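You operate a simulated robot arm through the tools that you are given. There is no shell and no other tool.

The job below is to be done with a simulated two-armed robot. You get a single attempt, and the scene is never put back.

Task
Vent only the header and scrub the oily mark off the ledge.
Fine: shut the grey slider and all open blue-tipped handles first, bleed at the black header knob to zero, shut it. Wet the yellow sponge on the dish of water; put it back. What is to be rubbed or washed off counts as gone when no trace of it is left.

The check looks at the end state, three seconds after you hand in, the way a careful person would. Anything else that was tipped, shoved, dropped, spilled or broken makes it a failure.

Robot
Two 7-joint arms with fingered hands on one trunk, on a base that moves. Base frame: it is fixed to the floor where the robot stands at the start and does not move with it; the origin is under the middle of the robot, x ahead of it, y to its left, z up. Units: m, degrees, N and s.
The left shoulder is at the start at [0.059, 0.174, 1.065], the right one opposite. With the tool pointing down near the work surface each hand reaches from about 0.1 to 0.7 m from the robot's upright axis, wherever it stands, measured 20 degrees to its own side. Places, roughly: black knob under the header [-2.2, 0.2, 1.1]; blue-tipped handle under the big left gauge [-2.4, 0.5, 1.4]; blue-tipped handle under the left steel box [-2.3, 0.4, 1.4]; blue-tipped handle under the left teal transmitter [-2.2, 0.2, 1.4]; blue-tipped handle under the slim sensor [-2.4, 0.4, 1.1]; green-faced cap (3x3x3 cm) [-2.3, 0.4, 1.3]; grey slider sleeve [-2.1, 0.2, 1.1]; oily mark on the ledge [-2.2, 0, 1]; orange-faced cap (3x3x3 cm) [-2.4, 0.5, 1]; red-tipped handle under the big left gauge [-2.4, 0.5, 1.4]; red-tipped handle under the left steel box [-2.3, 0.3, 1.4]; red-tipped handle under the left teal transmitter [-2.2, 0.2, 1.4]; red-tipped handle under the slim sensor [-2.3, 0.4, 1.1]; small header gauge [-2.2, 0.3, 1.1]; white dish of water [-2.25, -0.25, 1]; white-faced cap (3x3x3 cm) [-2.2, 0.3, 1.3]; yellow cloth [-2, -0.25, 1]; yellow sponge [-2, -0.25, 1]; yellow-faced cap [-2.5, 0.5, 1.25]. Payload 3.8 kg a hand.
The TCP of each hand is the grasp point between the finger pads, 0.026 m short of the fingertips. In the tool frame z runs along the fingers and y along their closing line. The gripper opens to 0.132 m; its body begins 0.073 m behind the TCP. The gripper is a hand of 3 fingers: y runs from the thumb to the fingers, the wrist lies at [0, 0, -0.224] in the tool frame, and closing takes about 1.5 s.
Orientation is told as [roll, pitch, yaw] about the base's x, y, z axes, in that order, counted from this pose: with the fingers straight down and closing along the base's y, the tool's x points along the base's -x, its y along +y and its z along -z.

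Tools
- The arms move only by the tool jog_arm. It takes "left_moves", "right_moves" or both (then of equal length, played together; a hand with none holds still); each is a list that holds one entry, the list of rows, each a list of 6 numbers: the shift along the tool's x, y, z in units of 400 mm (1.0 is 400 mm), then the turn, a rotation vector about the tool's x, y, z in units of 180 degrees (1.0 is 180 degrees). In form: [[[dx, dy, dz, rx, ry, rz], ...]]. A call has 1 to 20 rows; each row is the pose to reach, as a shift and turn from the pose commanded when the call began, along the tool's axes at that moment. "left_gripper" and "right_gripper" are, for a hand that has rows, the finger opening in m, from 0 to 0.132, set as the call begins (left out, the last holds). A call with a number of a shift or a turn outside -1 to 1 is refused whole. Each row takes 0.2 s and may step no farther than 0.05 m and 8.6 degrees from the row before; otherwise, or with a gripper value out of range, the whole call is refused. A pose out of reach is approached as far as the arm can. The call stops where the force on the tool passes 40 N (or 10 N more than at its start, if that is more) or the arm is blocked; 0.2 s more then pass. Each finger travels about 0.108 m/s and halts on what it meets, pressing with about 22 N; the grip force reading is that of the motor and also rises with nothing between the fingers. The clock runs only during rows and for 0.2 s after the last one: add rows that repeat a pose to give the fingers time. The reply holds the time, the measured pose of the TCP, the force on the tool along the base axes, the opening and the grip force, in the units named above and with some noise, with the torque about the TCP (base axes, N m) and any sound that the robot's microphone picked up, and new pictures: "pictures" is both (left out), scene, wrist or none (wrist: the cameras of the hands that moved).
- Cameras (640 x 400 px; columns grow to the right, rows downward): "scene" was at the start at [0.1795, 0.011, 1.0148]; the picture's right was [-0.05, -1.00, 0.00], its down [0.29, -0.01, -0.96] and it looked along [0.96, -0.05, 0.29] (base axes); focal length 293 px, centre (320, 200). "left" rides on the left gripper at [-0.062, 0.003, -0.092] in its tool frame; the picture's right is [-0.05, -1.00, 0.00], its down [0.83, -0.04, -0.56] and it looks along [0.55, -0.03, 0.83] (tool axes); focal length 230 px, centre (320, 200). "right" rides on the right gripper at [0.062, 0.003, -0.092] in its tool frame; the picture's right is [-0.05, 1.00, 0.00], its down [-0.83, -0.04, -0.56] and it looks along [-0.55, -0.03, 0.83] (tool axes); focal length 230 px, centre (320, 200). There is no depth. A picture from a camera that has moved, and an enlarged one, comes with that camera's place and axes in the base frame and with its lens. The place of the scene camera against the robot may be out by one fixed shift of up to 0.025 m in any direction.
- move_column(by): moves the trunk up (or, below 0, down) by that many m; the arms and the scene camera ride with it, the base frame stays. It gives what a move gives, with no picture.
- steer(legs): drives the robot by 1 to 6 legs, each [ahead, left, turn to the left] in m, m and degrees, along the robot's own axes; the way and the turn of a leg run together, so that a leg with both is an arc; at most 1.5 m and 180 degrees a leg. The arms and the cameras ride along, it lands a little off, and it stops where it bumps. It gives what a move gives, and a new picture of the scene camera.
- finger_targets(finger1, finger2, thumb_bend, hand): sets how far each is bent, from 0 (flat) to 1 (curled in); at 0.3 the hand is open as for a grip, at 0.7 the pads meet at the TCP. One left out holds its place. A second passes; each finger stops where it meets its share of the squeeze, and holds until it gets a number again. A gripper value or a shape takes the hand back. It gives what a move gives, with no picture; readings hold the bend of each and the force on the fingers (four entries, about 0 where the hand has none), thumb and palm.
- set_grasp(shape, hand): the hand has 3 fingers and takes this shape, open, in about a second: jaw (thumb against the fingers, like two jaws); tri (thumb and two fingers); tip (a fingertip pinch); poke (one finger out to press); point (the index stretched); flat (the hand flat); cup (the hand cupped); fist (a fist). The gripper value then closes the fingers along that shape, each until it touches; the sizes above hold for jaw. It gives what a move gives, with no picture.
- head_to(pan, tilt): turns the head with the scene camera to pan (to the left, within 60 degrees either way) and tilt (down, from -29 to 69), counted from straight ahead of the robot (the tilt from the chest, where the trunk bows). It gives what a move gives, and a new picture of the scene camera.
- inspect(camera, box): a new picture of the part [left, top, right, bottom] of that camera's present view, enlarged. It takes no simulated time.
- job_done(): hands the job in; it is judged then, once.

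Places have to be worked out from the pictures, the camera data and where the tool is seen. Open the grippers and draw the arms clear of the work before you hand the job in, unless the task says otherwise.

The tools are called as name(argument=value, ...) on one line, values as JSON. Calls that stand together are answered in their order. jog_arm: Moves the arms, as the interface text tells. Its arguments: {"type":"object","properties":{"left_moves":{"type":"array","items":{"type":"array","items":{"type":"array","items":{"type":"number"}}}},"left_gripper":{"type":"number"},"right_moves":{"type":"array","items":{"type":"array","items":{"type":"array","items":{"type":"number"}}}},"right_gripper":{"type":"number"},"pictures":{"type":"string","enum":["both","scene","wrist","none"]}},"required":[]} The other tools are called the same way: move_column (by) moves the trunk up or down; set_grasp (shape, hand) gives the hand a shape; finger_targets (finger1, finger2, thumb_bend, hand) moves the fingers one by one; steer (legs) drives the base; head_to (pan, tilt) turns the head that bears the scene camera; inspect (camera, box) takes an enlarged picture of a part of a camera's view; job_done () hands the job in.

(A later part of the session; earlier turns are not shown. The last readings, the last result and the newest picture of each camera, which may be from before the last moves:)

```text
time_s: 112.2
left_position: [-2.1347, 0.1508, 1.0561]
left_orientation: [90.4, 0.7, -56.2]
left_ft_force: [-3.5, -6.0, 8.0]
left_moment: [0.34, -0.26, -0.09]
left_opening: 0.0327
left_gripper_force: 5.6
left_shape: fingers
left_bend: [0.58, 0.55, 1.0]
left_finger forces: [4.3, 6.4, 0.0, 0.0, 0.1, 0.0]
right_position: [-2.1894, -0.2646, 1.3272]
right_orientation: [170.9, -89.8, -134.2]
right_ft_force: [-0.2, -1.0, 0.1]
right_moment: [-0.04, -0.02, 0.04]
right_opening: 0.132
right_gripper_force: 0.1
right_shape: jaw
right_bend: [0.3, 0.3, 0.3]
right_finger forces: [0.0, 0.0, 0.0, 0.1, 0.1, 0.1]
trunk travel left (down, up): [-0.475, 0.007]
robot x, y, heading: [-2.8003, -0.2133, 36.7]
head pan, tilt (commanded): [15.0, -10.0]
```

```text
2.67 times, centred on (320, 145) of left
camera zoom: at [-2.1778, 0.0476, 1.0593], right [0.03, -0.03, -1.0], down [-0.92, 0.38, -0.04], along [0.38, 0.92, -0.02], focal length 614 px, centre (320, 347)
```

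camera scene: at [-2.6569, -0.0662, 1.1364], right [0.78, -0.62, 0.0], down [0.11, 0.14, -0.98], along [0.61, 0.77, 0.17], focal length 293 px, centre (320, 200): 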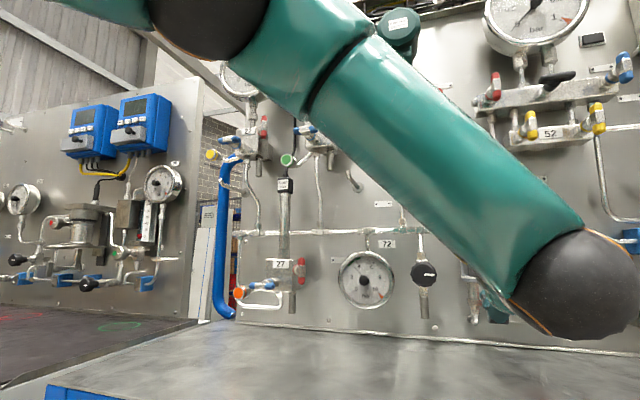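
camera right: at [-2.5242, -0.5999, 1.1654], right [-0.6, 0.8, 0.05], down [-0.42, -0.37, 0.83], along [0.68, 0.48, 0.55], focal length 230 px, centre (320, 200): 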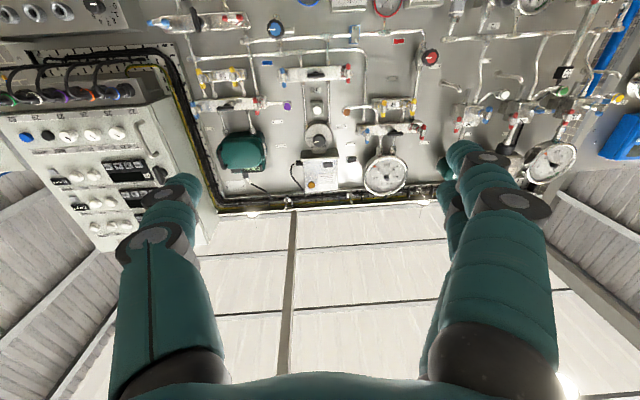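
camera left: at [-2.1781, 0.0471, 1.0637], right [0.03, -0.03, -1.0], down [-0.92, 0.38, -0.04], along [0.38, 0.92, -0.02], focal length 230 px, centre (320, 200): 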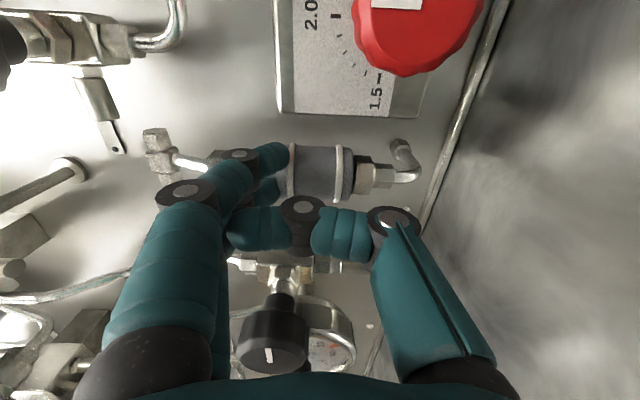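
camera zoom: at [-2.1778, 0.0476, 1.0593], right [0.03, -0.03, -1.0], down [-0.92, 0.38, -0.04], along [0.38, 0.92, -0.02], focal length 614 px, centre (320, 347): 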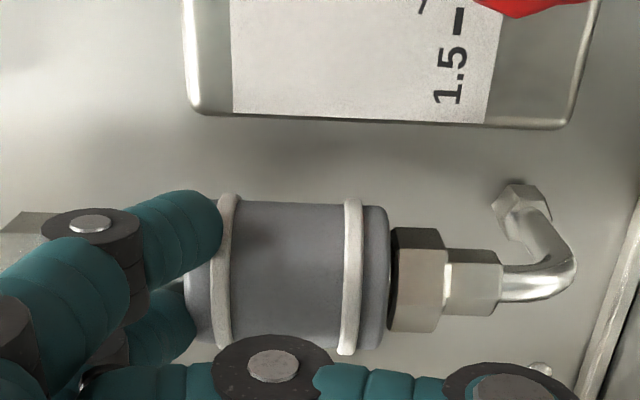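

The fingers now flex against a firm stop: the slider is fully down on the nut. I back straight off 10 cm and restore the jaw shape.

jog_arm(left_moves=[[[0, 0.01, -0.02, 0, 0, 0], [0, 0.01, -0.08, 0, 0, 0], [0, 0.01, -0.16, 0, 0, 0], [0, 0.01, -0.25, 0, 0, 0]]], pictures="none")

set_grasp(hand="left", shape="jaw")

inspect(camera="left", box=[0, 0, 640, 400])

inspect(camera="scene", box=[320, 200, 520, 340])

```text
time_s: 113.2
left_position: [-2.2164, 0.0961, 1.0564]
left_orientation: [90.2, 0.6, -56.2]
left_ft_force: [-0.4, 0.0, 0.0]
left_moment: [0.0, 0.02, -0.03]
left_opening: 0.032
left_gripper_force: 0.1
left_shape: fingers
left_bend: [0.59, 0.59, 1.0]
left_finger forces: [0.0, 0.0, 0.0, 0.1, 0.0, 0.0]
right_position: [-2.1881, -0.2634, 1.3264]
right_orientation: [38.0, -90.0, -1.4]
right_ft_force: [0.2, -0.1, -0.5]
right_moment: [0.03, 0.01, 0.0]
right_opening: 0.1318
right_gripper_force: 0.0
right_shape: jaw
right_bend: [0.3, 0.3, 0.3]
right_finger forces: [0.0, 0.1, 0.0, 0.0, 0.1, 0.0]
trunk travel left (down, up): [-0.475, 0.007]
robot x, y, heading: [-2.7995, -0.2118, 36.6]
head pan, tilt (commanded): [15.0, -10.0]
```

```text
time_s: 114.1
left_position: [-2.2149, 0.0972, 1.0565]
left_orientation: [90.3, 0.5, -56.2]
left_ft_force: [0.1, 0.3, 0.8]
left_moment: [0.01, 0.05, -0.02]
left_opening: 0.1317
left_gripper_force: 0.1
left_shape: jaw
left_bend: [0.3, 0.3, 0.3]
left_finger forces: [0.1, 0.0, 0.0, 0.0, 0.1, 0.0]
right_position: [-2.1882, -0.263, 1.3256]
right_orientation: [7.8, -90.0, 28.9]
right_ft_force: [0.2, 0.0, -0.1]
right_moment: [-0.02, -0.01, 0.0]
right_opening: 0.1319
right_gripper_force: 0.1
right_shape: jaw
right_bend: [0.3, 0.3, 0.3]
right_finger forces: [0.0, 0.1, 0.0, 0.1, 0.0, 0.0]
trunk travel left (down, up): [-0.475, 0.007]
robot x, y, heading: [-2.8021, -0.2116, 36.5]
head pan, tilt (commanded): [15.0, -10.0]
```

```text
1.00 times, centred on (320, 200) of left (not enlarged: the box is as wide or as high as the picture)
camera zoom: at [-2.2568, -0.0064, 1.0595], right [0.03, -0.03, -1.0], down [-0.92, 0.38, -0.04], along [0.38, 0.92, -0.02], focal length 230 px, centre (320, 200)
```

zoom: 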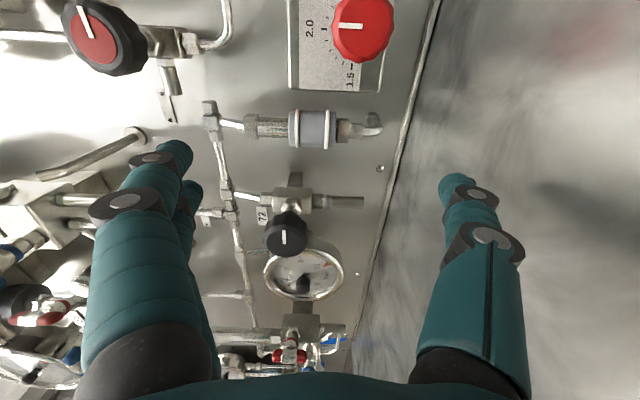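

```text
2.86 times, centred on (420, 270) of scene
camera zoom: at [-2.6569, -0.0663, 1.1364], right [0.78, -0.62, 0.0], down [0.11, 0.14, -0.98], along [0.61, 0.77, 0.17], focal length 836 px, centre (34, 0)
```

zoom: 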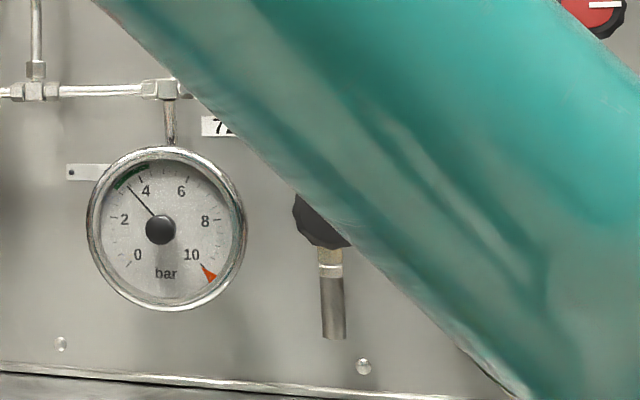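

Sleeve shut, header still at 3.3 bar. The knob face lies near A=-1.71, L=1.40, z=1.09; I shift the hand left and up in front of it with the jaws at 7 cm.

jog_arm(left_moves=[[[0.06, 0.03, -0.005, 0, 0, 0], [0.12, 0.06, -0.01, 0, 0, 0], [0.18, 0.085, -0.015, 0, 0, 0], [0.248, 0.091, -0.015, 0, 0, 0], [0.248, 0.091, -0.015, 0, 0, 0]]], left_gripper=0.07, pictures="both")

inspect(camera="left", box=[200, 50, 440, 200])

```text
time_s: 115.3
left_position: [-2.2779, 0.1708, 1.0946]
left_orientation: [90.1, 0.6, -56.2]
left_ft_force: [0.8, -0.7, -0.7]
left_moment: [0.0, 0.01, -0.01]
left_opening: 0.0707
left_gripper_force: 0.0
left_shape: jaw
left_bend: [0.72, 0.72, 0.7]
left_finger forces: [0.0, 0.0, 0.1, 0.0, 0.0, 0.0]
right_position: [-2.187, -0.2636, 1.3263]
right_orientation: [15.3, -90.1, 21.3]
right_ft_force: [0.1, -0.4, 0.5]
right_moment: [0.01, 0.02, -0.01]
right_opening: 0.132
right_gripper_force: 0.0
right_shape: jaw
right_bend: [0.3, 0.3, 0.3]
right_finger forces: [0.1, 0.1, 0.0, 0.0, 0.1, 0.1]
trunk travel left (down, up): [-0.475, 0.007]
robot x, y, heading: [-2.8034, -0.2102, 36.6]
head pan, tilt (commanded): [15.0, -10.0]
camera scene: at [-2.6567, -0.0665, 1.1364], right [0.78, -0.62, 0.0], down [0.11, 0.14, -0.98], along [0.61, 0.77, 0.17], focal length 293 px, centre (320, 200)
camera left: at [-2.3201, 0.0689, 1.0983], right [0.03, -0.03, -1.0], down [-0.92, 0.38, -0.04], along [0.38, 0.92, -0.02], focal length 230 px, centre (320, 200)
```

scene: 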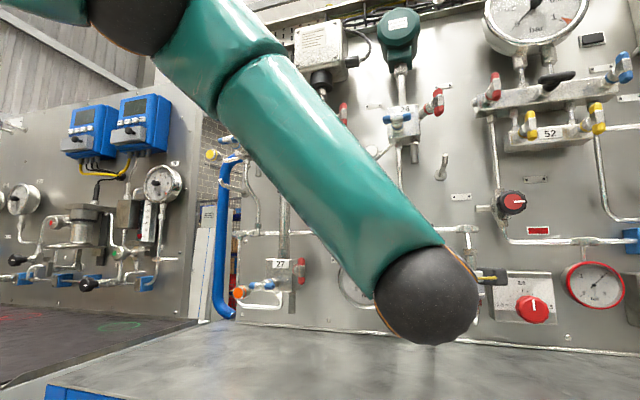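
left: 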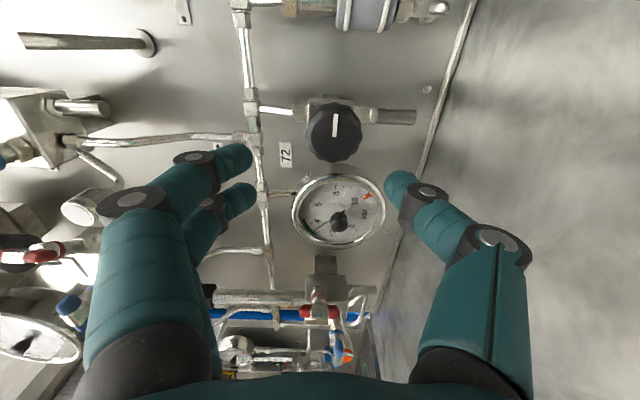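

```text
2.67 times, centred on (320, 125) of left
camera zoom: at [-2.3201, 0.0689, 1.0983], right [0.03, -0.03, -1.0], down [-0.92, 0.38, -0.04], along [0.38, 0.92, -0.02], focal length 614 px, centre (320, 400)
```

zoom: 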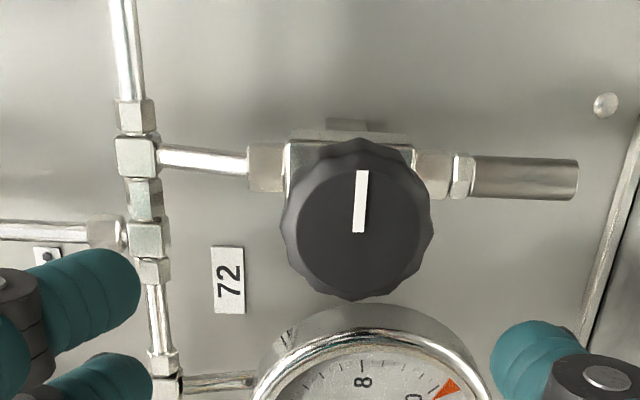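

Triangulated knob face: A=-1.721, L=1.393, z=1.084, diameter about 4.4 cm. I centre on it and go in so the fingertips overlap its rim by about 1.5 cm.

jog_arm(left_moves=[[[-0.017, -0.0265, 0.03, 0, 0, 0], [-0.017, -0.0265, 0.09, 0, 0, 0], [-0.017, -0.0265, 0.15, 0, 0, 0], [-0.017, -0.0265, 0.195, 0, 0, 0], [-0.017, -0.0265, 0.195, 0, 0, 0]]], left_gripper=0.07, pictures="wrist")

inspect(camera="left", box=[200, 70, 440, 220])

```text
time_s: 116.5
left_position: [-2.2087, 0.208, 1.0841]
left_orientation: [90.3, 0.6, -56.2]
left_ft_force: [0.5, -0.1, -0.3]
left_moment: [0.0, 0.02, 0.01]
left_opening: 0.0708
left_gripper_force: 0.0
left_shape: jaw
left_bend: [0.72, 0.72, 0.7]
left_finger forces: [0.1, 0.1, 0.1, 0.0, 0.0, 0.0]
right_position: [-2.1881, -0.2628, 1.3262]
right_orientation: [12.2, -90.0, 24.4]
right_ft_force: [0.8, 0.1, 0.2]
right_moment: [0.0, -0.01, -0.01]
right_opening: 0.1319
right_gripper_force: 0.1
right_shape: jaw
right_bend: [0.3, 0.3, 0.3]
right_finger forces: [0.0, 0.0, 0.0, 0.0, 0.0, 0.0]
trunk travel left (down, up): [-0.475, 0.007]
robot x, y, heading: [-2.8012, -0.2113, 36.5]
head pan, tilt (commanded): [15.0, -10.0]
camera left: at [-2.2513, 0.1068, 1.0879], right [0.03, -0.03, -1.0], down [-0.92, 0.38, -0.04], along [0.38, 0.92, -0.02], focal length 230 px, centre (320, 200)
```

left: 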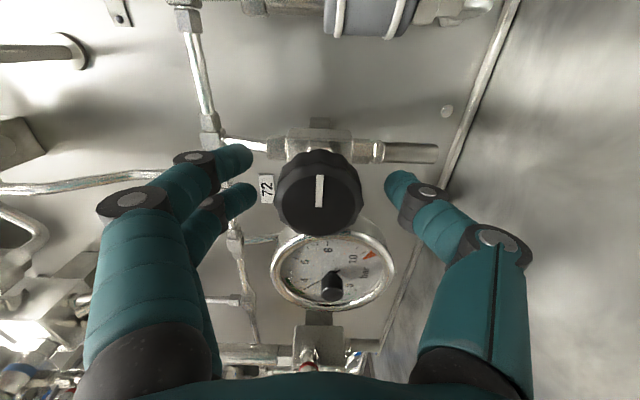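

```text
2.67 times, centred on (320, 145) of left
camera zoom: at [-2.2513, 0.1068, 1.0879], right [0.03, -0.03, -1.0], down [-0.92, 0.38, -0.04], along [0.38, 0.92, -0.02], focal length 614 px, centre (320, 347)
```

zoom: 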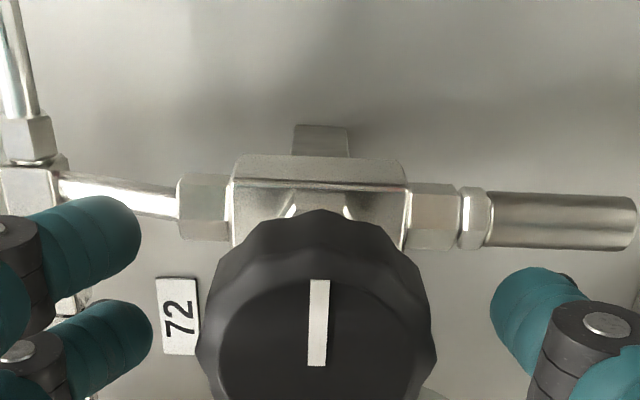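

The knob sits centred between fingers and thumb. I close the jaws on it.

jog_arm(left_moves=[[[0, 0, 0.01, 0, 0, 0], [0, 0, 0.01, 0, 0, 0], [0, 0, 0.01, 0, 0, 0], [0, 0, 0.01, 0, 0, 0]]], left_gripper=0.02, pictures="wrist")

```text
time_s: 117.5
left_position: [-2.2036, 0.2136, 1.0827]
left_orientation: [90.1, 0.5, -56.2]
left_ft_force: [8.2, 3.9, -2.7]
left_moment: [0.03, 0.03, 0.0]
left_opening: 0.0203
left_gripper_force: 21.8
left_shape: jaw
left_bend: [0.73, 0.73, 0.73]
left_finger forces: [9.2, 8.9, 0.0, 0.0, 21.6, 0.1]
right_position: [-2.1854, -0.2617, 1.3256]
right_orientation: [4.4, -89.9, 32.2]
right_ft_force: [-1.2, -0.1, 0.1]
right_moment: [0.0, 0.0, 0.02]
right_opening: 0.1322
right_gripper_force: 0.0
right_shape: jaw
right_bend: [0.3, 0.3, 0.3]
right_finger forces: [0.1, 0.0, 0.0, 0.0, 0.0, 0.0]
trunk travel left (down, up): [-0.475, 0.007]
robot x, y, heading: [-2.8015, -0.2145, 36.7]
head pan, tilt (commanded): [15.0, -10.0]
camera left: at [-2.2471, 0.1115, 1.0862], right [0.02, -0.03, -1.0], down [-0.92, 0.38, -0.04], along [0.38, 0.92, -0.02], focal length 230 px, centre (320, 200)
```

left: 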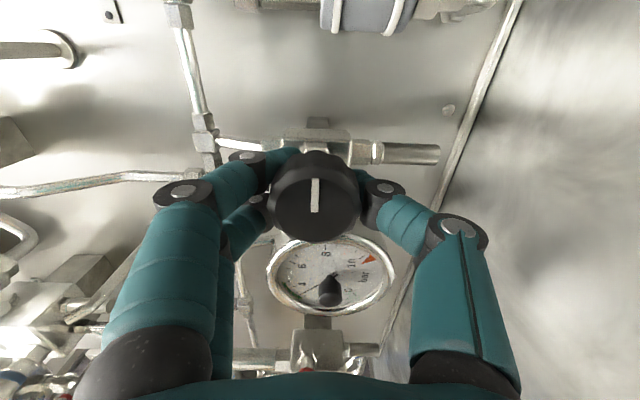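

The jaws closed to 2 cm, so the fingertips hook behind the knob. I reopen, draw back 13 mm and grip again at its rim.

jog_arm(left_moves=[[[0, 0, 0, 0, 0, 0], [0, 0, 0, 0, 0, 0], [0, 0, 0, 0, 0, 0], [0, 0, -0.02, 0, 0, 0], [0, 0, -0.0375, 0, 0, 0]]], left_gripper=0.07, pictures="none")

jog_arm(left_moves=[[[0, 0, 0, 0, 0, 0], [0, 0, 0, 0, 0, 0], [0, 0, 0, 0, 0, 0], [0, 0, 0, 0, 0, 0]]], left_gripper=0.01, pictures="wrist")

```text
time_s: 118.7
left_position: [-2.2191, 0.2055, 1.0832]
left_orientation: [90.3, 0.6, -56.3]
left_ft_force: [0.6, 0.7, 0.3]
left_moment: [0.01, -0.02, -0.02]
left_opening: 0.069
left_gripper_force: 0.0
left_shape: jaw
left_bend: [0.72, 0.72, 0.7]
left_finger forces: [0.0, 0.1, 0.0, 0.1, 0.0, 0.1]
right_position: [-2.189, -0.2629, 1.3267]
right_orientation: [3.1, -90.1, 33.7]
right_ft_force: [0.5, 0.3, 0.0]
right_moment: [-0.02, 0.03, 0.03]
right_opening: 0.1319
right_gripper_force: 0.1
right_shape: jaw
right_bend: [0.3, 0.3, 0.3]
right_finger forces: [0.1, 0.1, 0.0, 0.1, 0.0, 0.0]
trunk travel left (down, up): [-0.475, 0.007]
robot x, y, heading: [-2.8051, -0.2092, 36.6]
head pan, tilt (commanded): [15.0, -10.0]
```

```text
time_s: 119.7
left_position: [-2.2187, 0.2058, 1.0845]
left_orientation: [90.2, 0.6, -56.2]
left_ft_force: [-0.1, -0.1, 0.0]
left_moment: [0.03, 0.0, 0.01]
left_opening: 0.0325
left_gripper_force: 22.1
left_shape: jaw
left_bend: [0.73, 0.73, 0.7]
left_finger forces: [10.1, 9.7, 0.0, 0.0, 19.6, 0.1]
right_position: [-2.1862, -0.2626, 1.3256]
right_orientation: [6.2, -90.0, 30.4]
right_ft_force: [0.7, -0.5, -0.7]
right_moment: [-0.02, 0.02, -0.04]
right_opening: 0.132
right_gripper_force: 0.1
right_shape: jaw
right_bend: [0.3, 0.3, 0.3]
right_finger forces: [0.0, 0.0, 0.1, 0.1, 0.0, 0.1]
trunk travel left (down, up): [-0.475, 0.007]
robot x, y, heading: [-2.8018, -0.2137, 36.4]
head pan, tilt (commanded): [15.0, -10.0]
camera left: at [-2.261, 0.1029, 1.0878], right [0.03, -0.03, -1.0], down [-0.92, 0.38, -0.04], along [0.38, 0.92, -0.02], focal length 230 px, centre (320, 200)
```

left: 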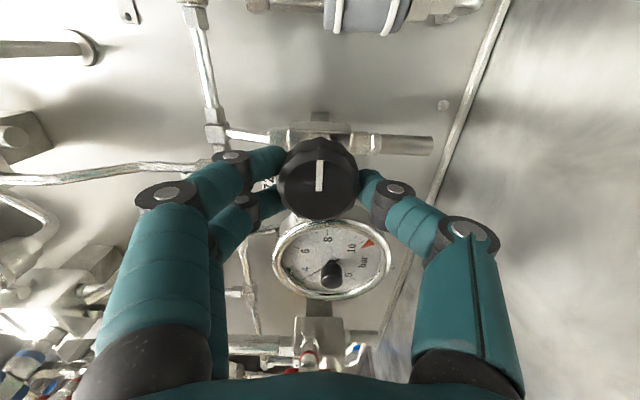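

Gripped at 3.3 cm with 22 N and no side load. I test a counter-clockwise turn of 16 degrees.

jog_arm(left_moves=[[[0, 0, 0, 0, 0, -0.03], [0, 0, 0, 0, 0, -0.06], [0, 0, 0, 0, 0, -0.09]]], pictures="wrist")

```text
time_s: 120.5
left_position: [-2.2187, 0.2048, 1.0842]
left_orientation: [90.1, -15.7, -56.2]
left_ft_force: [-1.4, -1.7, -1.9]
left_moment: [0.07, 0.04, 0.0]
left_opening: 0.0327
left_gripper_force: 22.2
left_shape: jaw
left_bend: [0.73, 0.73, 0.7]
left_finger forces: [10.3, 9.7, 0.0, 0.0, 21.0, 0.1]
right_position: [-2.188, -0.263, 1.3256]
right_orientation: [4.2, -90.0, 32.4]
right_ft_force: [-0.8, -0.8, 0.1]
right_moment: [0.04, 0.0, 0.03]
right_opening: 0.1318
right_gripper_force: 0.0
right_shape: jaw
right_bend: [0.3, 0.3, 0.3]
right_finger forces: [0.0, 0.0, 0.0, 0.0, 0.0, 0.0]
trunk travel left (down, up): [-0.475, 0.007]
robot x, y, heading: [-2.8013, -0.2121, 36.5]
head pan, tilt (commanded): [15.0, -10.0]
camera left: at [-2.2626, 0.1055, 1.1046], right [0.18, -0.26, -0.95], down [-0.9, 0.35, -0.27], along [0.4, 0.9, -0.18], focal length 230 px, centre (320, 200)
```

left: 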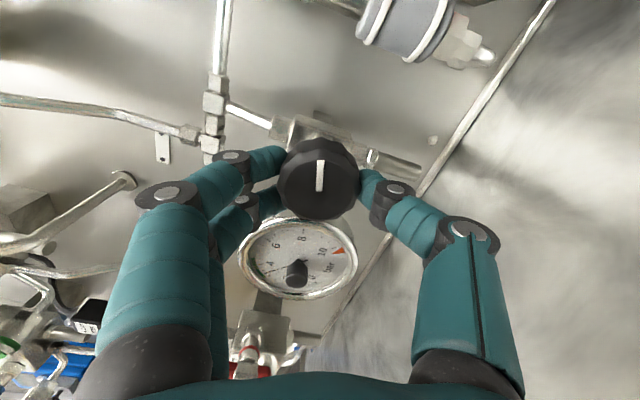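

The knob follows freely counter-clockwise. I turn on to about 45 degrees and listen / watch the header gauge.

jog_arm(left_moves=[[[0, 0, 0, 0, 0, -0.044], [0, 0, 0, 0, 0, -0.088], [0, 0, 0, 0, 0, -0.132], [0, 0, 0, 0, 0, -0.16]]], pictures="wrist")

inspect(camera="left", box=[180, 150, 400, 320])

```text
time_s: 121.5
left_position: [-2.218, 0.206, 1.0834]
left_orientation: [90.1, -44.5, -56.3]
left_ft_force: [-2.4, -5.7, -3.1]
left_moment: [0.04, 0.08, -0.04]
left_opening: 0.0329
left_gripper_force: 22.0
left_shape: jaw
left_bend: [0.74, 0.73, 0.7]
left_finger forces: [10.2, 9.7, 0.1, 0.0, 24.8, 0.1]
right_position: [-2.1883, -0.2631, 1.3256]
right_orientation: [38.2, -90.0, -1.5]
right_ft_force: [-1.0, 0.1, 0.3]
right_moment: [-0.03, 0.0, 0.01]
right_opening: 0.1319
right_gripper_force: 0.1
right_shape: jaw
right_bend: [0.3, 0.3, 0.3]
right_finger forces: [0.1, 0.0, 0.0, 0.0, 0.0, 0.0]
trunk travel left (down, up): [-0.475, 0.007]
robot x, y, heading: [-2.7998, -0.2104, 36.9]
head pan, tilt (commanded): [15.0, -10.0]
camera left: at [-2.2716, 0.1192, 1.1299], right [0.41, -0.61, -0.68], down [-0.77, 0.16, -0.61], along [0.48, 0.77, -0.41], focal length 230 px, centre (320, 200)
```

left: 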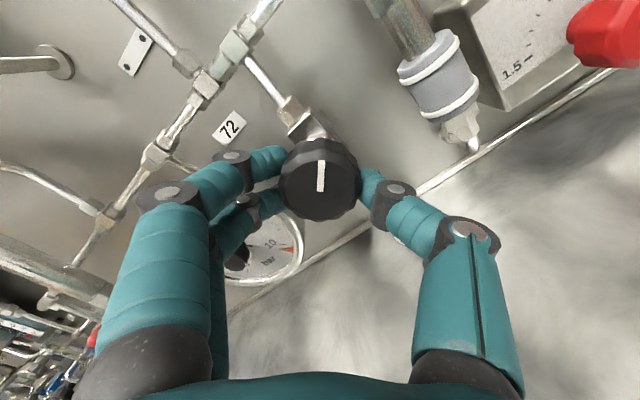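

```text
2.35 times, centred on (290, 235) of left
camera zoom: at [-2.2716, 0.1192, 1.1299], right [0.41, -0.61, -0.68], down [-0.77, 0.16, -0.61], along [0.48, 0.77, -0.41], focal length 541 px, centre (391, 118)
```

zoom: 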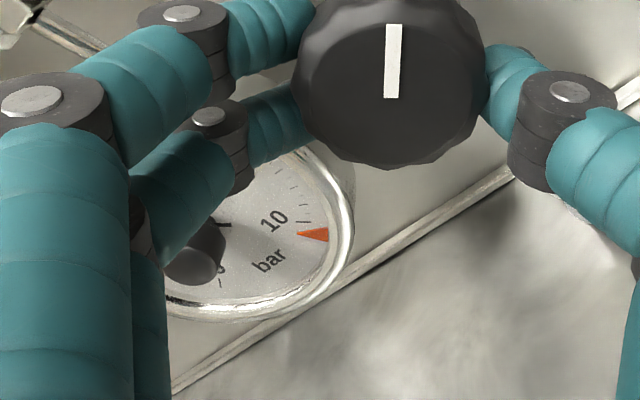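

No sound reported yet at 45 degrees. I check the header gauge in the scene camera.

inspect(camera="scene", box=[300, 180, 520, 340])

```text
2.50 times, centred on (410, 260) of scene
camera zoom: at [-2.657, -0.0669, 1.1364], right [0.78, -0.62, 0.0], down [0.11, 0.14, -0.98], along [0.61, 0.77, 0.17], focal length 732 px, centre (95, 50)
```

zoom: 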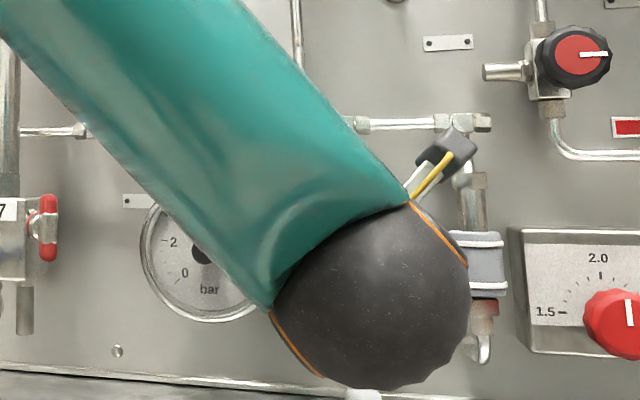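

The needle is hidden by the arm. I turn the knob on to 90 degrees counter-clockwise.

jog_arm(left_moves=[[[0, 0, 0, 0, 0, -0.044], [0, 0, 0, 0, 0, -0.088], [0, 0, 0, 0, 0, -0.132], [0, 0, 0, 0, 0, -0.176], [0, 0, 0, 0, 0, -0.22], [0, 0, 0, 0, 0, -0.25]]], pictures="both")

```text
time_s: 122.9
left_position: [-2.2172, 0.2045, 1.0819]
left_orientation: [100.3, -89.5, -66.6]
left_ft_force: [-1.4, -8.0, -7.1]
left_moment: [0.01, 0.17, -0.09]
left_opening: 0.0326
left_gripper_force: 21.8
left_shape: jaw
left_bend: [0.74, 0.74, 0.7]
left_finger forces: [9.4, 10.7, 0.0, 0.1, 25.6, 0.0]
right_position: [-2.1862, -0.2634, 1.3264]
right_orientation: [41.4, -89.9, -4.9]
right_ft_force: [0.2, -0.4, -0.4]
right_moment: [-0.01, -0.01, 0.0]
right_opening: 0.1321
right_gripper_force: 0.0
right_shape: jaw
right_bend: [0.3, 0.3, 0.3]
right_finger forces: [0.0, 0.0, 0.0, 0.0, 0.1, 0.0]
trunk travel left (down, up): [-0.475, 0.007]
robot x, y, heading: [-2.8026, -0.211, 36.8]
head pan, tilt (commanded): [15.0, -10.0]
camera scene: at [-2.6565, -0.0669, 1.1364], right [0.78, -0.62, 0.0], down [0.11, 0.14, -0.98], along [0.61, 0.77, 0.17], focal length 293 px, centre (320, 200)
camera left: at [-2.2955, 0.1551, 1.1458], right [0.55, -0.83, 0.04], down [-0.44, -0.34, -0.83], along [0.71, 0.44, -0.55], focal length 230 px, centre (320, 200)
```

scene: 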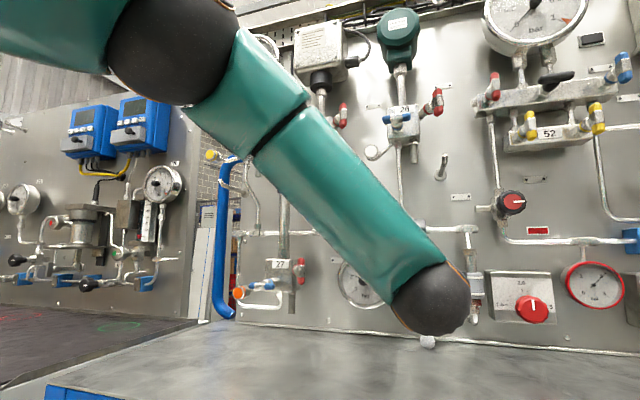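
left: 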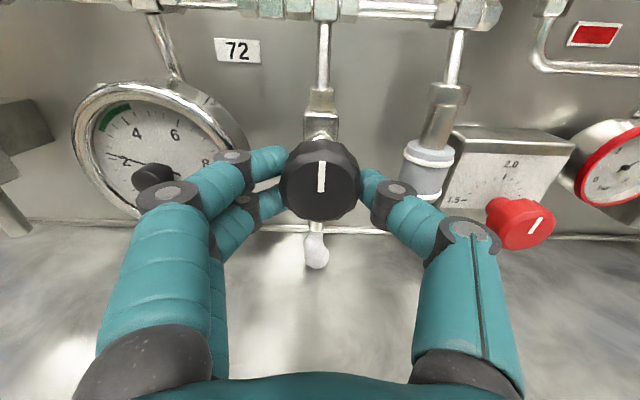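

Bleeding: a white plume shows at the outlet and the header needle has fallen to about 2 bar. I hold still and wait 4 s.

jog_arm(left_moves=[[[0, 0, 0, 0, 0, 0], [0, 0, 0, 0, 0, 0], [0, 0, 0, 0, 0, 0], [0, 0, 0, 0, 0, 0], [0, 0, 0, 0, 0, 0], [0, 0, 0, 0, 0, 0], [0, 0, 0, 0, 0, 0], [0, 0, 0, 0, 0, 0], [0, 0, 0, 0, 0, 0], [0, 0, 0, 0, 0, 0], [0, 0, 0, 0, 0, 0], [0, 0, 0, 0, 0, 0], [0, 0, 0, 0, 0, 0], [0, 0, 0, 0, 0, 0], [0, 0, 0, 0, 0, 0], [0, 0, 0, 0, 0, 0], [0, 0, 0, 0, 0, 0], [0, 0, 0, 0, 0, 0], [0, 0, 0, 0, 0, 0], [0, 0, 0, 0, 0, 0]]], pictures="wrist")

inspect(camera="left", box=[60, 60, 260, 230])

```text
time_s: 127.1
left_position: [-2.2179, 0.2037, 1.083]
left_orientation: [99.4, -89.4, -65.7]
left_ft_force: [-1.8, -10.2, -9.3]
left_moment: [-0.13, 0.15, -0.16]
left_opening: 0.0327
left_gripper_force: 22.1
left_shape: jaw
left_bend: [0.74, 0.74, 0.7]
left_finger forces: [8.8, 11.1, 0.0, 0.0, 26.2, 0.0]
right_position: [-2.1875, -0.2634, 1.3259]
right_orientation: [46.6, -89.9, -10.1]
right_ft_force: [0.7, 0.8, -0.3]
right_moment: [0.01, 0.02, -0.01]
right_opening: 0.132
right_gripper_force: 0.0
right_shape: jaw
right_bend: [0.3, 0.3, 0.3]
right_finger forces: [0.1, 0.0, 0.1, 0.0, 0.0, 0.1]
trunk travel left (down, up): [-0.475, 0.007]
robot x, y, heading: [-2.8029, -0.2127, 36.7]
head pan, tilt (commanded): [15.0, -10.0]
camera left: at [-2.2955, 0.1552, 1.146], right [0.56, -0.83, 0.04], down [-0.44, -0.34, -0.83], along [0.7, 0.44, -0.55], focal length 230 px, centre (320, 200)
```

left: 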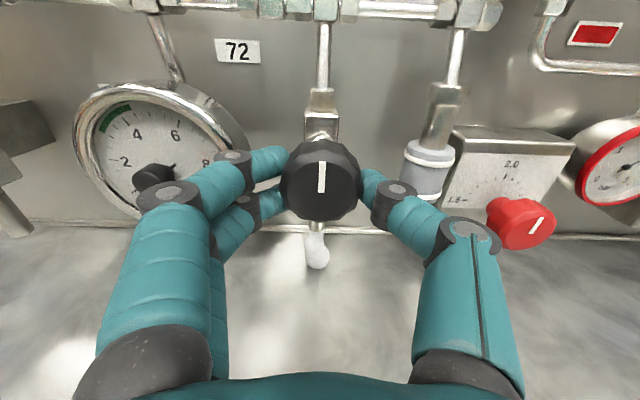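

```text
2.35 times, centred on (160, 145) of left
camera zoom: at [-2.2955, 0.1552, 1.146], right [0.56, -0.83, 0.04], down [-0.44, -0.34, -0.83], along [0.7, 0.44, -0.55], focal length 541 px, centre (696, 329)
```

zoom: 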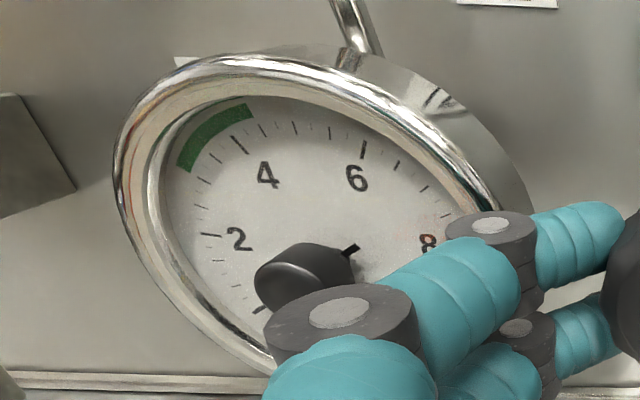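

The needle's tail points up-right, so its tip is near zero, but the plume still shows. I wait another 4 s.

jog_arm(left_moves=[[[0, 0, 0, 0, 0, 0], [0, 0, 0, 0, 0, 0], [0, 0, 0, 0, 0, 0], [0, 0, 0, 0, 0, 0], [0, 0, 0, 0, 0, 0], [0, 0, 0, 0, 0, 0], [0, 0, 0, 0, 0, 0], [0, 0, 0, 0, 0, 0], [0, 0, 0, 0, 0, 0], [0, 0, 0, 0, 0, 0], [0, 0, 0, 0, 0, 0], [0, 0, 0, 0, 0, 0], [0, 0, 0, 0, 0, 0], [0, 0, 0, 0, 0, 0], [0, 0, 0, 0, 0, 0], [0, 0, 0, 0, 0, 0], [0, 0, 0, 0, 0, 0], [0, 0, 0, 0, 0, 0], [0, 0, 0, 0, 0, 0], [0, 0, 0, 0, 0, 0]]], pictures="wrist")

inspect(camera="left", box=[60, 60, 260, 230])

inspect(camera="scene", box=[200, 0, 480, 140])

```text
time_s: 131.3
left_position: [-2.2174, 0.2059, 1.0832]
left_orientation: [99.6, -89.4, -65.7]
left_ft_force: [-2.1, -8.8, -10.0]
left_moment: [-0.09, 0.14, -0.15]
left_opening: 0.033
left_gripper_force: 21.8
left_shape: jaw
left_bend: [0.74, 0.74, 0.7]
left_finger forces: [8.7, 11.2, 0.0, 0.0, 26.2, 0.0]
right_position: [-2.1868, -0.2639, 1.3258]
right_orientation: [46.4, -89.9, -9.8]
right_ft_force: [-0.6, -0.6, 0.3]
right_moment: [0.0, -0.02, 0.02]
right_opening: 0.1321
right_gripper_force: 0.0
right_shape: jaw
right_bend: [0.3, 0.3, 0.3]
right_finger forces: [0.0, 0.1, 0.0, 0.1, 0.0, 0.0]
trunk travel left (down, up): [-0.475, 0.007]
robot x, y, heading: [-2.8008, -0.2104, 36.7]
head pan, tilt (commanded): [15.0, -10.0]
camera left: at [-2.2955, 0.1552, 1.146], right [0.56, -0.83, 0.04], down [-0.44, -0.34, -0.83], along [0.7, 0.44, -0.55], focal length 230 px, centre (320, 200)
```

left: 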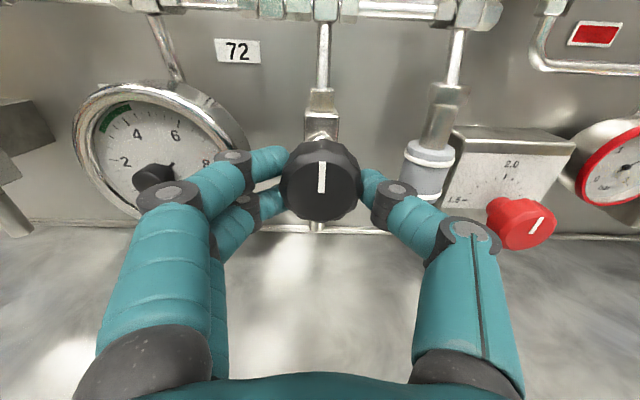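

```text
2.35 times, centred on (160, 145) of left
camera zoom: at [-2.2955, 0.1552, 1.146], right [0.56, -0.83, 0.04], down [-0.44, -0.34, -0.83], along [0.7, 0.44, -0.55], focal length 541 px, centre (696, 329)
```

zoom: 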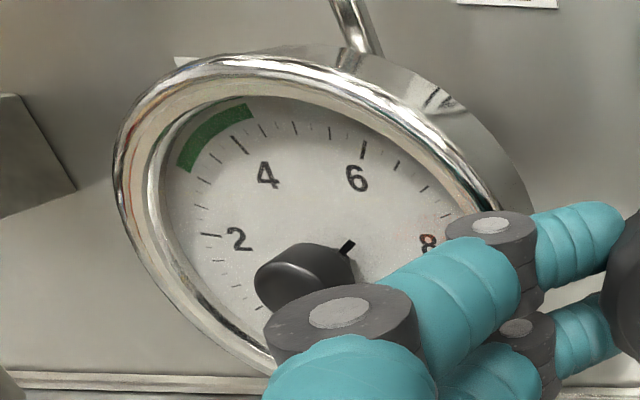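

```text
2.29 times, centred on (340, 70) of scene
camera zoom: at [-2.6564, -0.067, 1.1364], right [0.78, -0.62, 0.0], down [0.11, 0.14, -0.98], along [0.61, 0.77, 0.17], focal length 669 px, centre (274, 497)
```

zoom: 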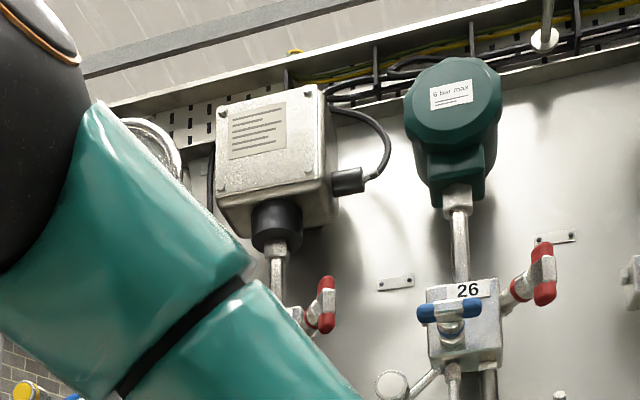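

The plume is gone and the needle rests near zero. I wait 4 more seconds for the last of it, then shut the knob.

jog_arm(left_moves=[[[0, 0, 0, 0, 0, 0], [0, 0, 0, 0, 0, 0], [0, 0, 0, 0, 0, 0], [0, 0, 0, 0, 0, 0], [0, 0, 0, 0, 0, 0], [0, 0, 0, 0, 0, 0], [0, 0, 0, 0, 0, 0], [0, 0, 0, 0, 0, 0], [0, 0, 0, 0, 0, 0], [0, 0, 0, 0, 0, 0], [0, 0, 0, 0, 0, 0], [0, 0, 0, 0, 0, 0], [0, 0, 0, 0, 0, 0], [0, 0, 0, 0, 0, 0], [0, 0, 0, 0, 0, 0], [0, 0, 0, 0, 0, 0], [0, 0, 0, 0, 0, 0], [0, 0, 0, 0, 0, 0], [0, 0, 0, 0, 0, 0], [0, 0, 0, 0, 0, 0]]], pictures="none")

jog_arm(left_moves=[[[0, 0, 0, 0, 0, 0.044], [0, 0, 0, 0, 0, 0.088], [0, 0, 0, 0, 0, 0.132], [0, 0, 0, 0, 0, 0.176], [0, 0, 0, 0, 0, 0.22], [0, 0, 0, 0, 0, 0.264], [0, 0, 0, 0, 0, 0.308], [0, 0, 0, 0, 0, 0.352], [0, 0, 0, 0, 0, 0.396], [0, 0, 0, 0, 0, 0.44], [0, 0, 0, 0, 0, 0.484], [0, 0, 0, 0, 0, 0.51]]], pictures="wrist")

```text
time_s: 135.5
left_position: [-2.2168, 0.204, 1.084]
left_orientation: [99.5, -89.4, -65.7]
left_ft_force: [-2.9, -9.5, -9.8]
left_moment: [-0.09, 0.16, -0.17]
left_opening: 0.0328
left_gripper_force: 22.1
left_shape: jaw
left_bend: [0.74, 0.74, 0.7]
left_finger forces: [8.7, 11.2, 0.0, 0.1, 26.2, 0.0]
right_position: [-2.187, -0.263, 1.3276]
right_orientation: [47.6, -89.8, -11.0]
right_ft_force: [1.3, -0.7, -0.5]
right_moment: [0.0, 0.02, -0.02]
right_opening: 0.1318
right_gripper_force: 0.1
right_shape: jaw
right_bend: [0.3, 0.3, 0.3]
right_finger forces: [0.0, 0.0, 0.0, 0.0, 0.0, 0.1]
trunk travel left (down, up): [-0.475, 0.007]
robot x, y, heading: [-2.8034, -0.212, 36.8]
head pan, tilt (commanded): [15.0, -10.0]
```

```text
time_s: 138.1
left_position: [-2.2191, 0.2048, 1.0861]
left_orientation: [90.3, 2.5, -56.1]
left_ft_force: [-5.2, -6.1, -3.5]
left_moment: [-0.3, 0.01, -0.02]
left_opening: 0.033
left_gripper_force: 21.9
left_shape: jaw
left_bend: [0.74, 0.74, 0.7]
left_finger forces: [10.6, 11.2, 0.0, 0.0, 23.5, 0.0]
right_position: [-2.1889, -0.2634, 1.3269]
right_orientation: [152.3, -90.0, -115.8]
right_ft_force: [-0.1, 0.2, -1.0]
right_moment: [-0.03, -0.05, 0.01]
right_opening: 0.132
right_gripper_force: 0.1
right_shape: jaw
right_bend: [0.3, 0.3, 0.3]
right_finger forces: [0.1, 0.0, 0.1, 0.0, 0.0, 0.0]
trunk travel left (down, up): [-0.475, 0.007]
robot x, y, heading: [-2.8013, -0.2133, 36.5]
head pan, tilt (commanded): [15.0, -10.0]
camera left: at [-2.2604, 0.1033, 1.0871], right [0.01, 0.0, -1.0], down [-0.92, 0.38, -0.01], along [0.38, 0.92, 0.0], focal length 230 px, centre (320, 200)
```

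left: 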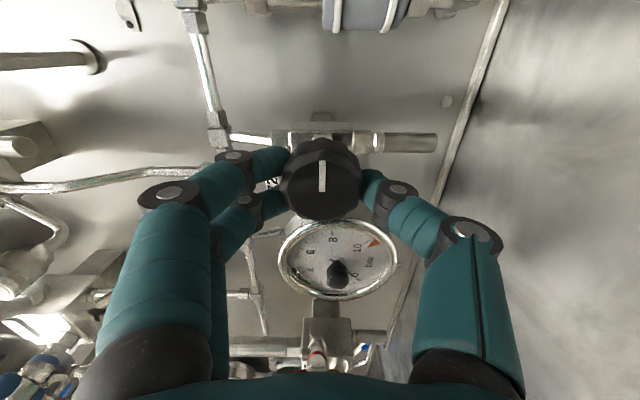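

The knob is back at its first position with torque building (0.25 N m). I give 4 degrees more to be sure it is tight.

jog_arm(left_moves=[[[0, 0, 0, 0, 0, 0.022], [0, 0, 0, 0, 0, 0.022]]], pictures="wrist")

inspect(camera="left", box=[220, 100, 440, 300])

```text
time_s: 138.7
left_position: [-2.2183, 0.2063, 1.0841]
left_orientation: [90.3, 6.4, -56.0]
left_ft_force: [-4.9, -4.6, -1.4]
left_moment: [-0.51, -0.22, -0.01]
left_opening: 0.0331
left_gripper_force: 22.0
left_shape: jaw
left_bend: [0.74, 0.74, 0.7]
left_finger forces: [10.1, 12.9, 0.0, 0.1, 21.5, 0.0]
right_position: [-2.1888, -0.263, 1.3249]
right_orientation: [158.0, -90.0, -121.3]
right_ft_force: [-0.3, -0.5, 0.5]
right_moment: [-0.02, 0.04, -0.01]
right_opening: 0.1319
right_gripper_force: 0.1
right_shape: jaw
right_bend: [0.3, 0.3, 0.3]
right_finger forces: [0.0, 0.0, 0.0, 0.0, 0.0, 0.0]
trunk travel left (down, up): [-0.475, 0.007]
robot x, y, heading: [-2.8004, -0.2116, 36.7]
head pan, tilt (commanded): [15.0, -10.0]
camera left: at [-2.2606, 0.104, 1.0829], right [-0.03, 0.05, -1.0], down [-0.92, 0.38, 0.05], along [0.38, 0.92, 0.04], focal length 230 px, centre (320, 200)
```

left: 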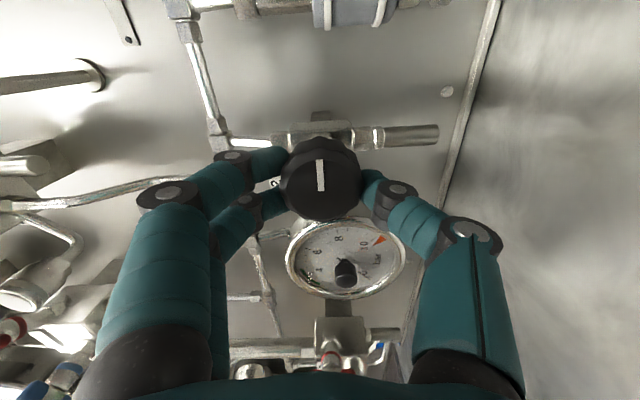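

```text
2.00 times, centred on (330, 200) of left
camera zoom: at [-2.2606, 0.104, 1.0829], right [-0.03, 0.05, -1.0], down [-0.92, 0.38, 0.05], along [0.38, 0.92, 0.04], focal length 460 px, centre (300, 200)
```

zoom: 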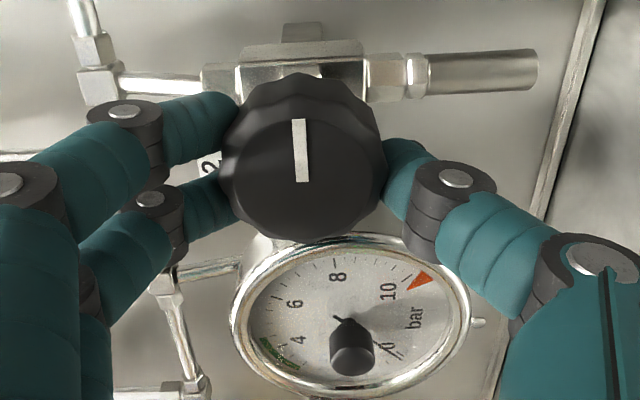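

Torque is now 0.55 N m: the knob is at its closed stop, and the gauge needle lies on 0. I release and back away.

jog_arm(left_moves=[[[0, 0, 0, 0, 0, 0], [0, 0, 0, 0, 0, 0], [0, 0, 0, 0, 0, 0], [0, 0, -0.03, 0, 0, 0], [0, 0, -0.1, 0, 0, 0], [0, 0, -0.2, 0, 0, 0], [0, 0, -0.28, 0, 0, 0]]], left_gripper=0.075, pictures="wrist")

inspect(camera="left", box=[220, 60, 440, 260])

```text
time_s: 140.3
left_position: [-2.3101, 0.1428, 1.0859]
left_orientation: [90.2, 6.4, -56.2]
left_ft_force: [0.5, 0.5, 0.7]
left_moment: [0.02, -0.01, 0.01]
left_opening: 0.0745
left_gripper_force: 0.0
left_shape: jaw
left_bend: [0.72, 0.72, 0.7]
left_finger forces: [0.1, 0.0, 0.0, 0.0, 0.0, 0.1]
right_position: [-2.1872, -0.264, 1.3271]
right_orientation: [13.3, -90.0, 23.5]
right_ft_force: [-0.2, -0.5, -0.6]
right_moment: [-0.03, 0.03, -0.01]
right_opening: 0.132
right_gripper_force: 0.2
right_shape: jaw
right_bend: [0.3, 0.3, 0.3]
right_finger forces: [0.1, 0.0, 0.1, 0.0, 0.0, 0.0]
trunk travel left (down, up): [-0.475, 0.007]
robot x, y, heading: [-2.8025, -0.2104, 36.6]
head pan, tilt (commanded): [15.0, -10.0]
camera left: at [-2.3532, 0.0412, 1.0827], right [-0.03, 0.05, -1.0], down [-0.92, 0.38, 0.05], along [0.38, 0.92, 0.04], focal length 230 px, centre (320, 200)
```

left: 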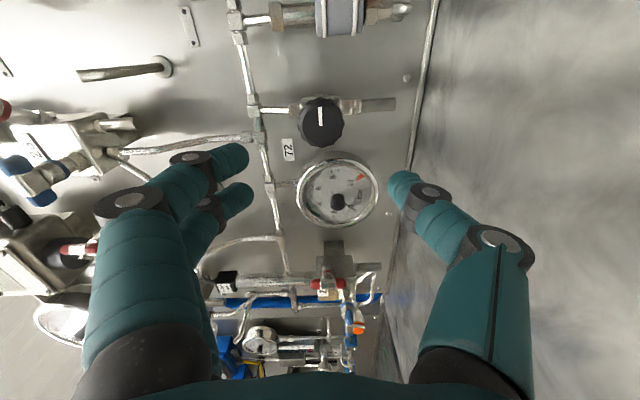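

```text
2.00 times, centred on (330, 160) of left
camera zoom: at [-2.3532, 0.0412, 1.0827], right [-0.03, 0.05, -1.0], down [-0.92, 0.38, 0.05], along [0.38, 0.92, 0.04], focal length 460 px, centre (300, 280)
```

zoom: 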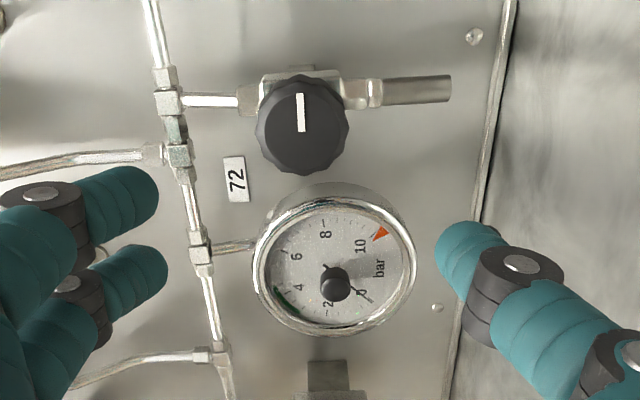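

Header gauge on 0, knob shut. Now the cleaning: I draw the left hand back, up and to the left, turning it upright again, to clear the ledge.

jog_arm(left_moves=[[[0, 0, -0.08, 0, 0, 0], [0, 0, -0.16, 0, 0, 0], [0.03, 0.03, -0.24, 0, 0, -0.044], [0.06, 0.06, -0.24, 0, 0, -0.088], [0.1, 0.09, -0.24, 0, 0, -0.132], [0.14, 0.12, -0.24, 0, 0, -0.176], [0.18, 0.15, -0.24, 0, 0, -0.22], [0.22, 0.18, -0.24, 0, 0, -0.264], [0.26, 0.21, -0.24, 0, 0, -0.308], [0.3, 0.24, -0.24, 0, 0, -0.352], [0.34, 0.27, -0.24, 0, 0, -0.396], [0.38, 0.3, -0.24, 0, 0, -0.44], [0.4, 0.3, -0.24, 0, 0, -0.484], [0.4, 0.3, -0.24, 0, 0, -0.528]]], left_gripper=0.075, pictures="scene")

```text
time_s: 143.3
left_position: [-2.467, 0.2027, 1.2254]
left_orientation: [91.8, -88.9, -57.9]
left_ft_force: [-0.3, -0.3, -0.4]
left_moment: [-0.04, 0.01, -0.02]
left_opening: 0.0745
left_gripper_force: 0.1
left_shape: jaw
left_bend: [0.72, 0.72, 0.7]
left_finger forces: [0.1, 0.0, 0.0, 0.0, 0.2, 0.1]
left hand out of reach, approached as far as the arm can: row 12, 13, 14
right_position: [-2.1874, -0.2632, 1.3279]
right_orientation: [26.0, -89.9, 10.4]
right_ft_force: [0.8, -0.3, -0.4]
right_moment: [-0.02, -0.04, 0.02]
right_opening: 0.1322
right_gripper_force: 0.0
right_shape: jaw
right_bend: [0.3, 0.3, 0.3]
right_finger forces: [0.0, 0.1, 0.1, 0.0, 0.1, 0.0]
trunk travel left (down, up): [-0.475, 0.007]
robot x, y, heading: [-2.8003, -0.2118, 36.5]
head pan, tilt (commanded): [15.0, -10.0]
camera scene: at [-2.6569, -0.0664, 1.1365], right [0.78, -0.62, 0.0], down [0.11, 0.14, -0.98], along [0.61, 0.77, 0.17], focal length 293 px, centre (320, 200)
```

scene: 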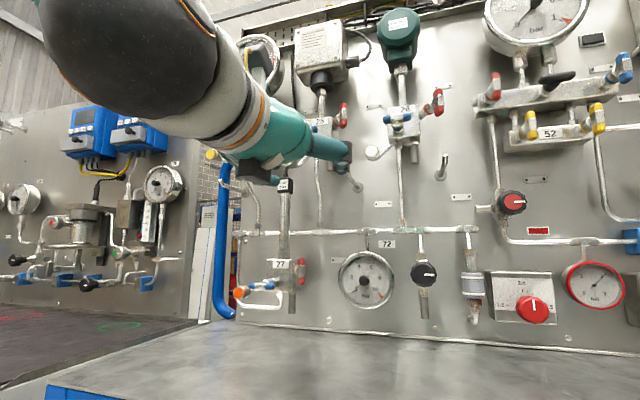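

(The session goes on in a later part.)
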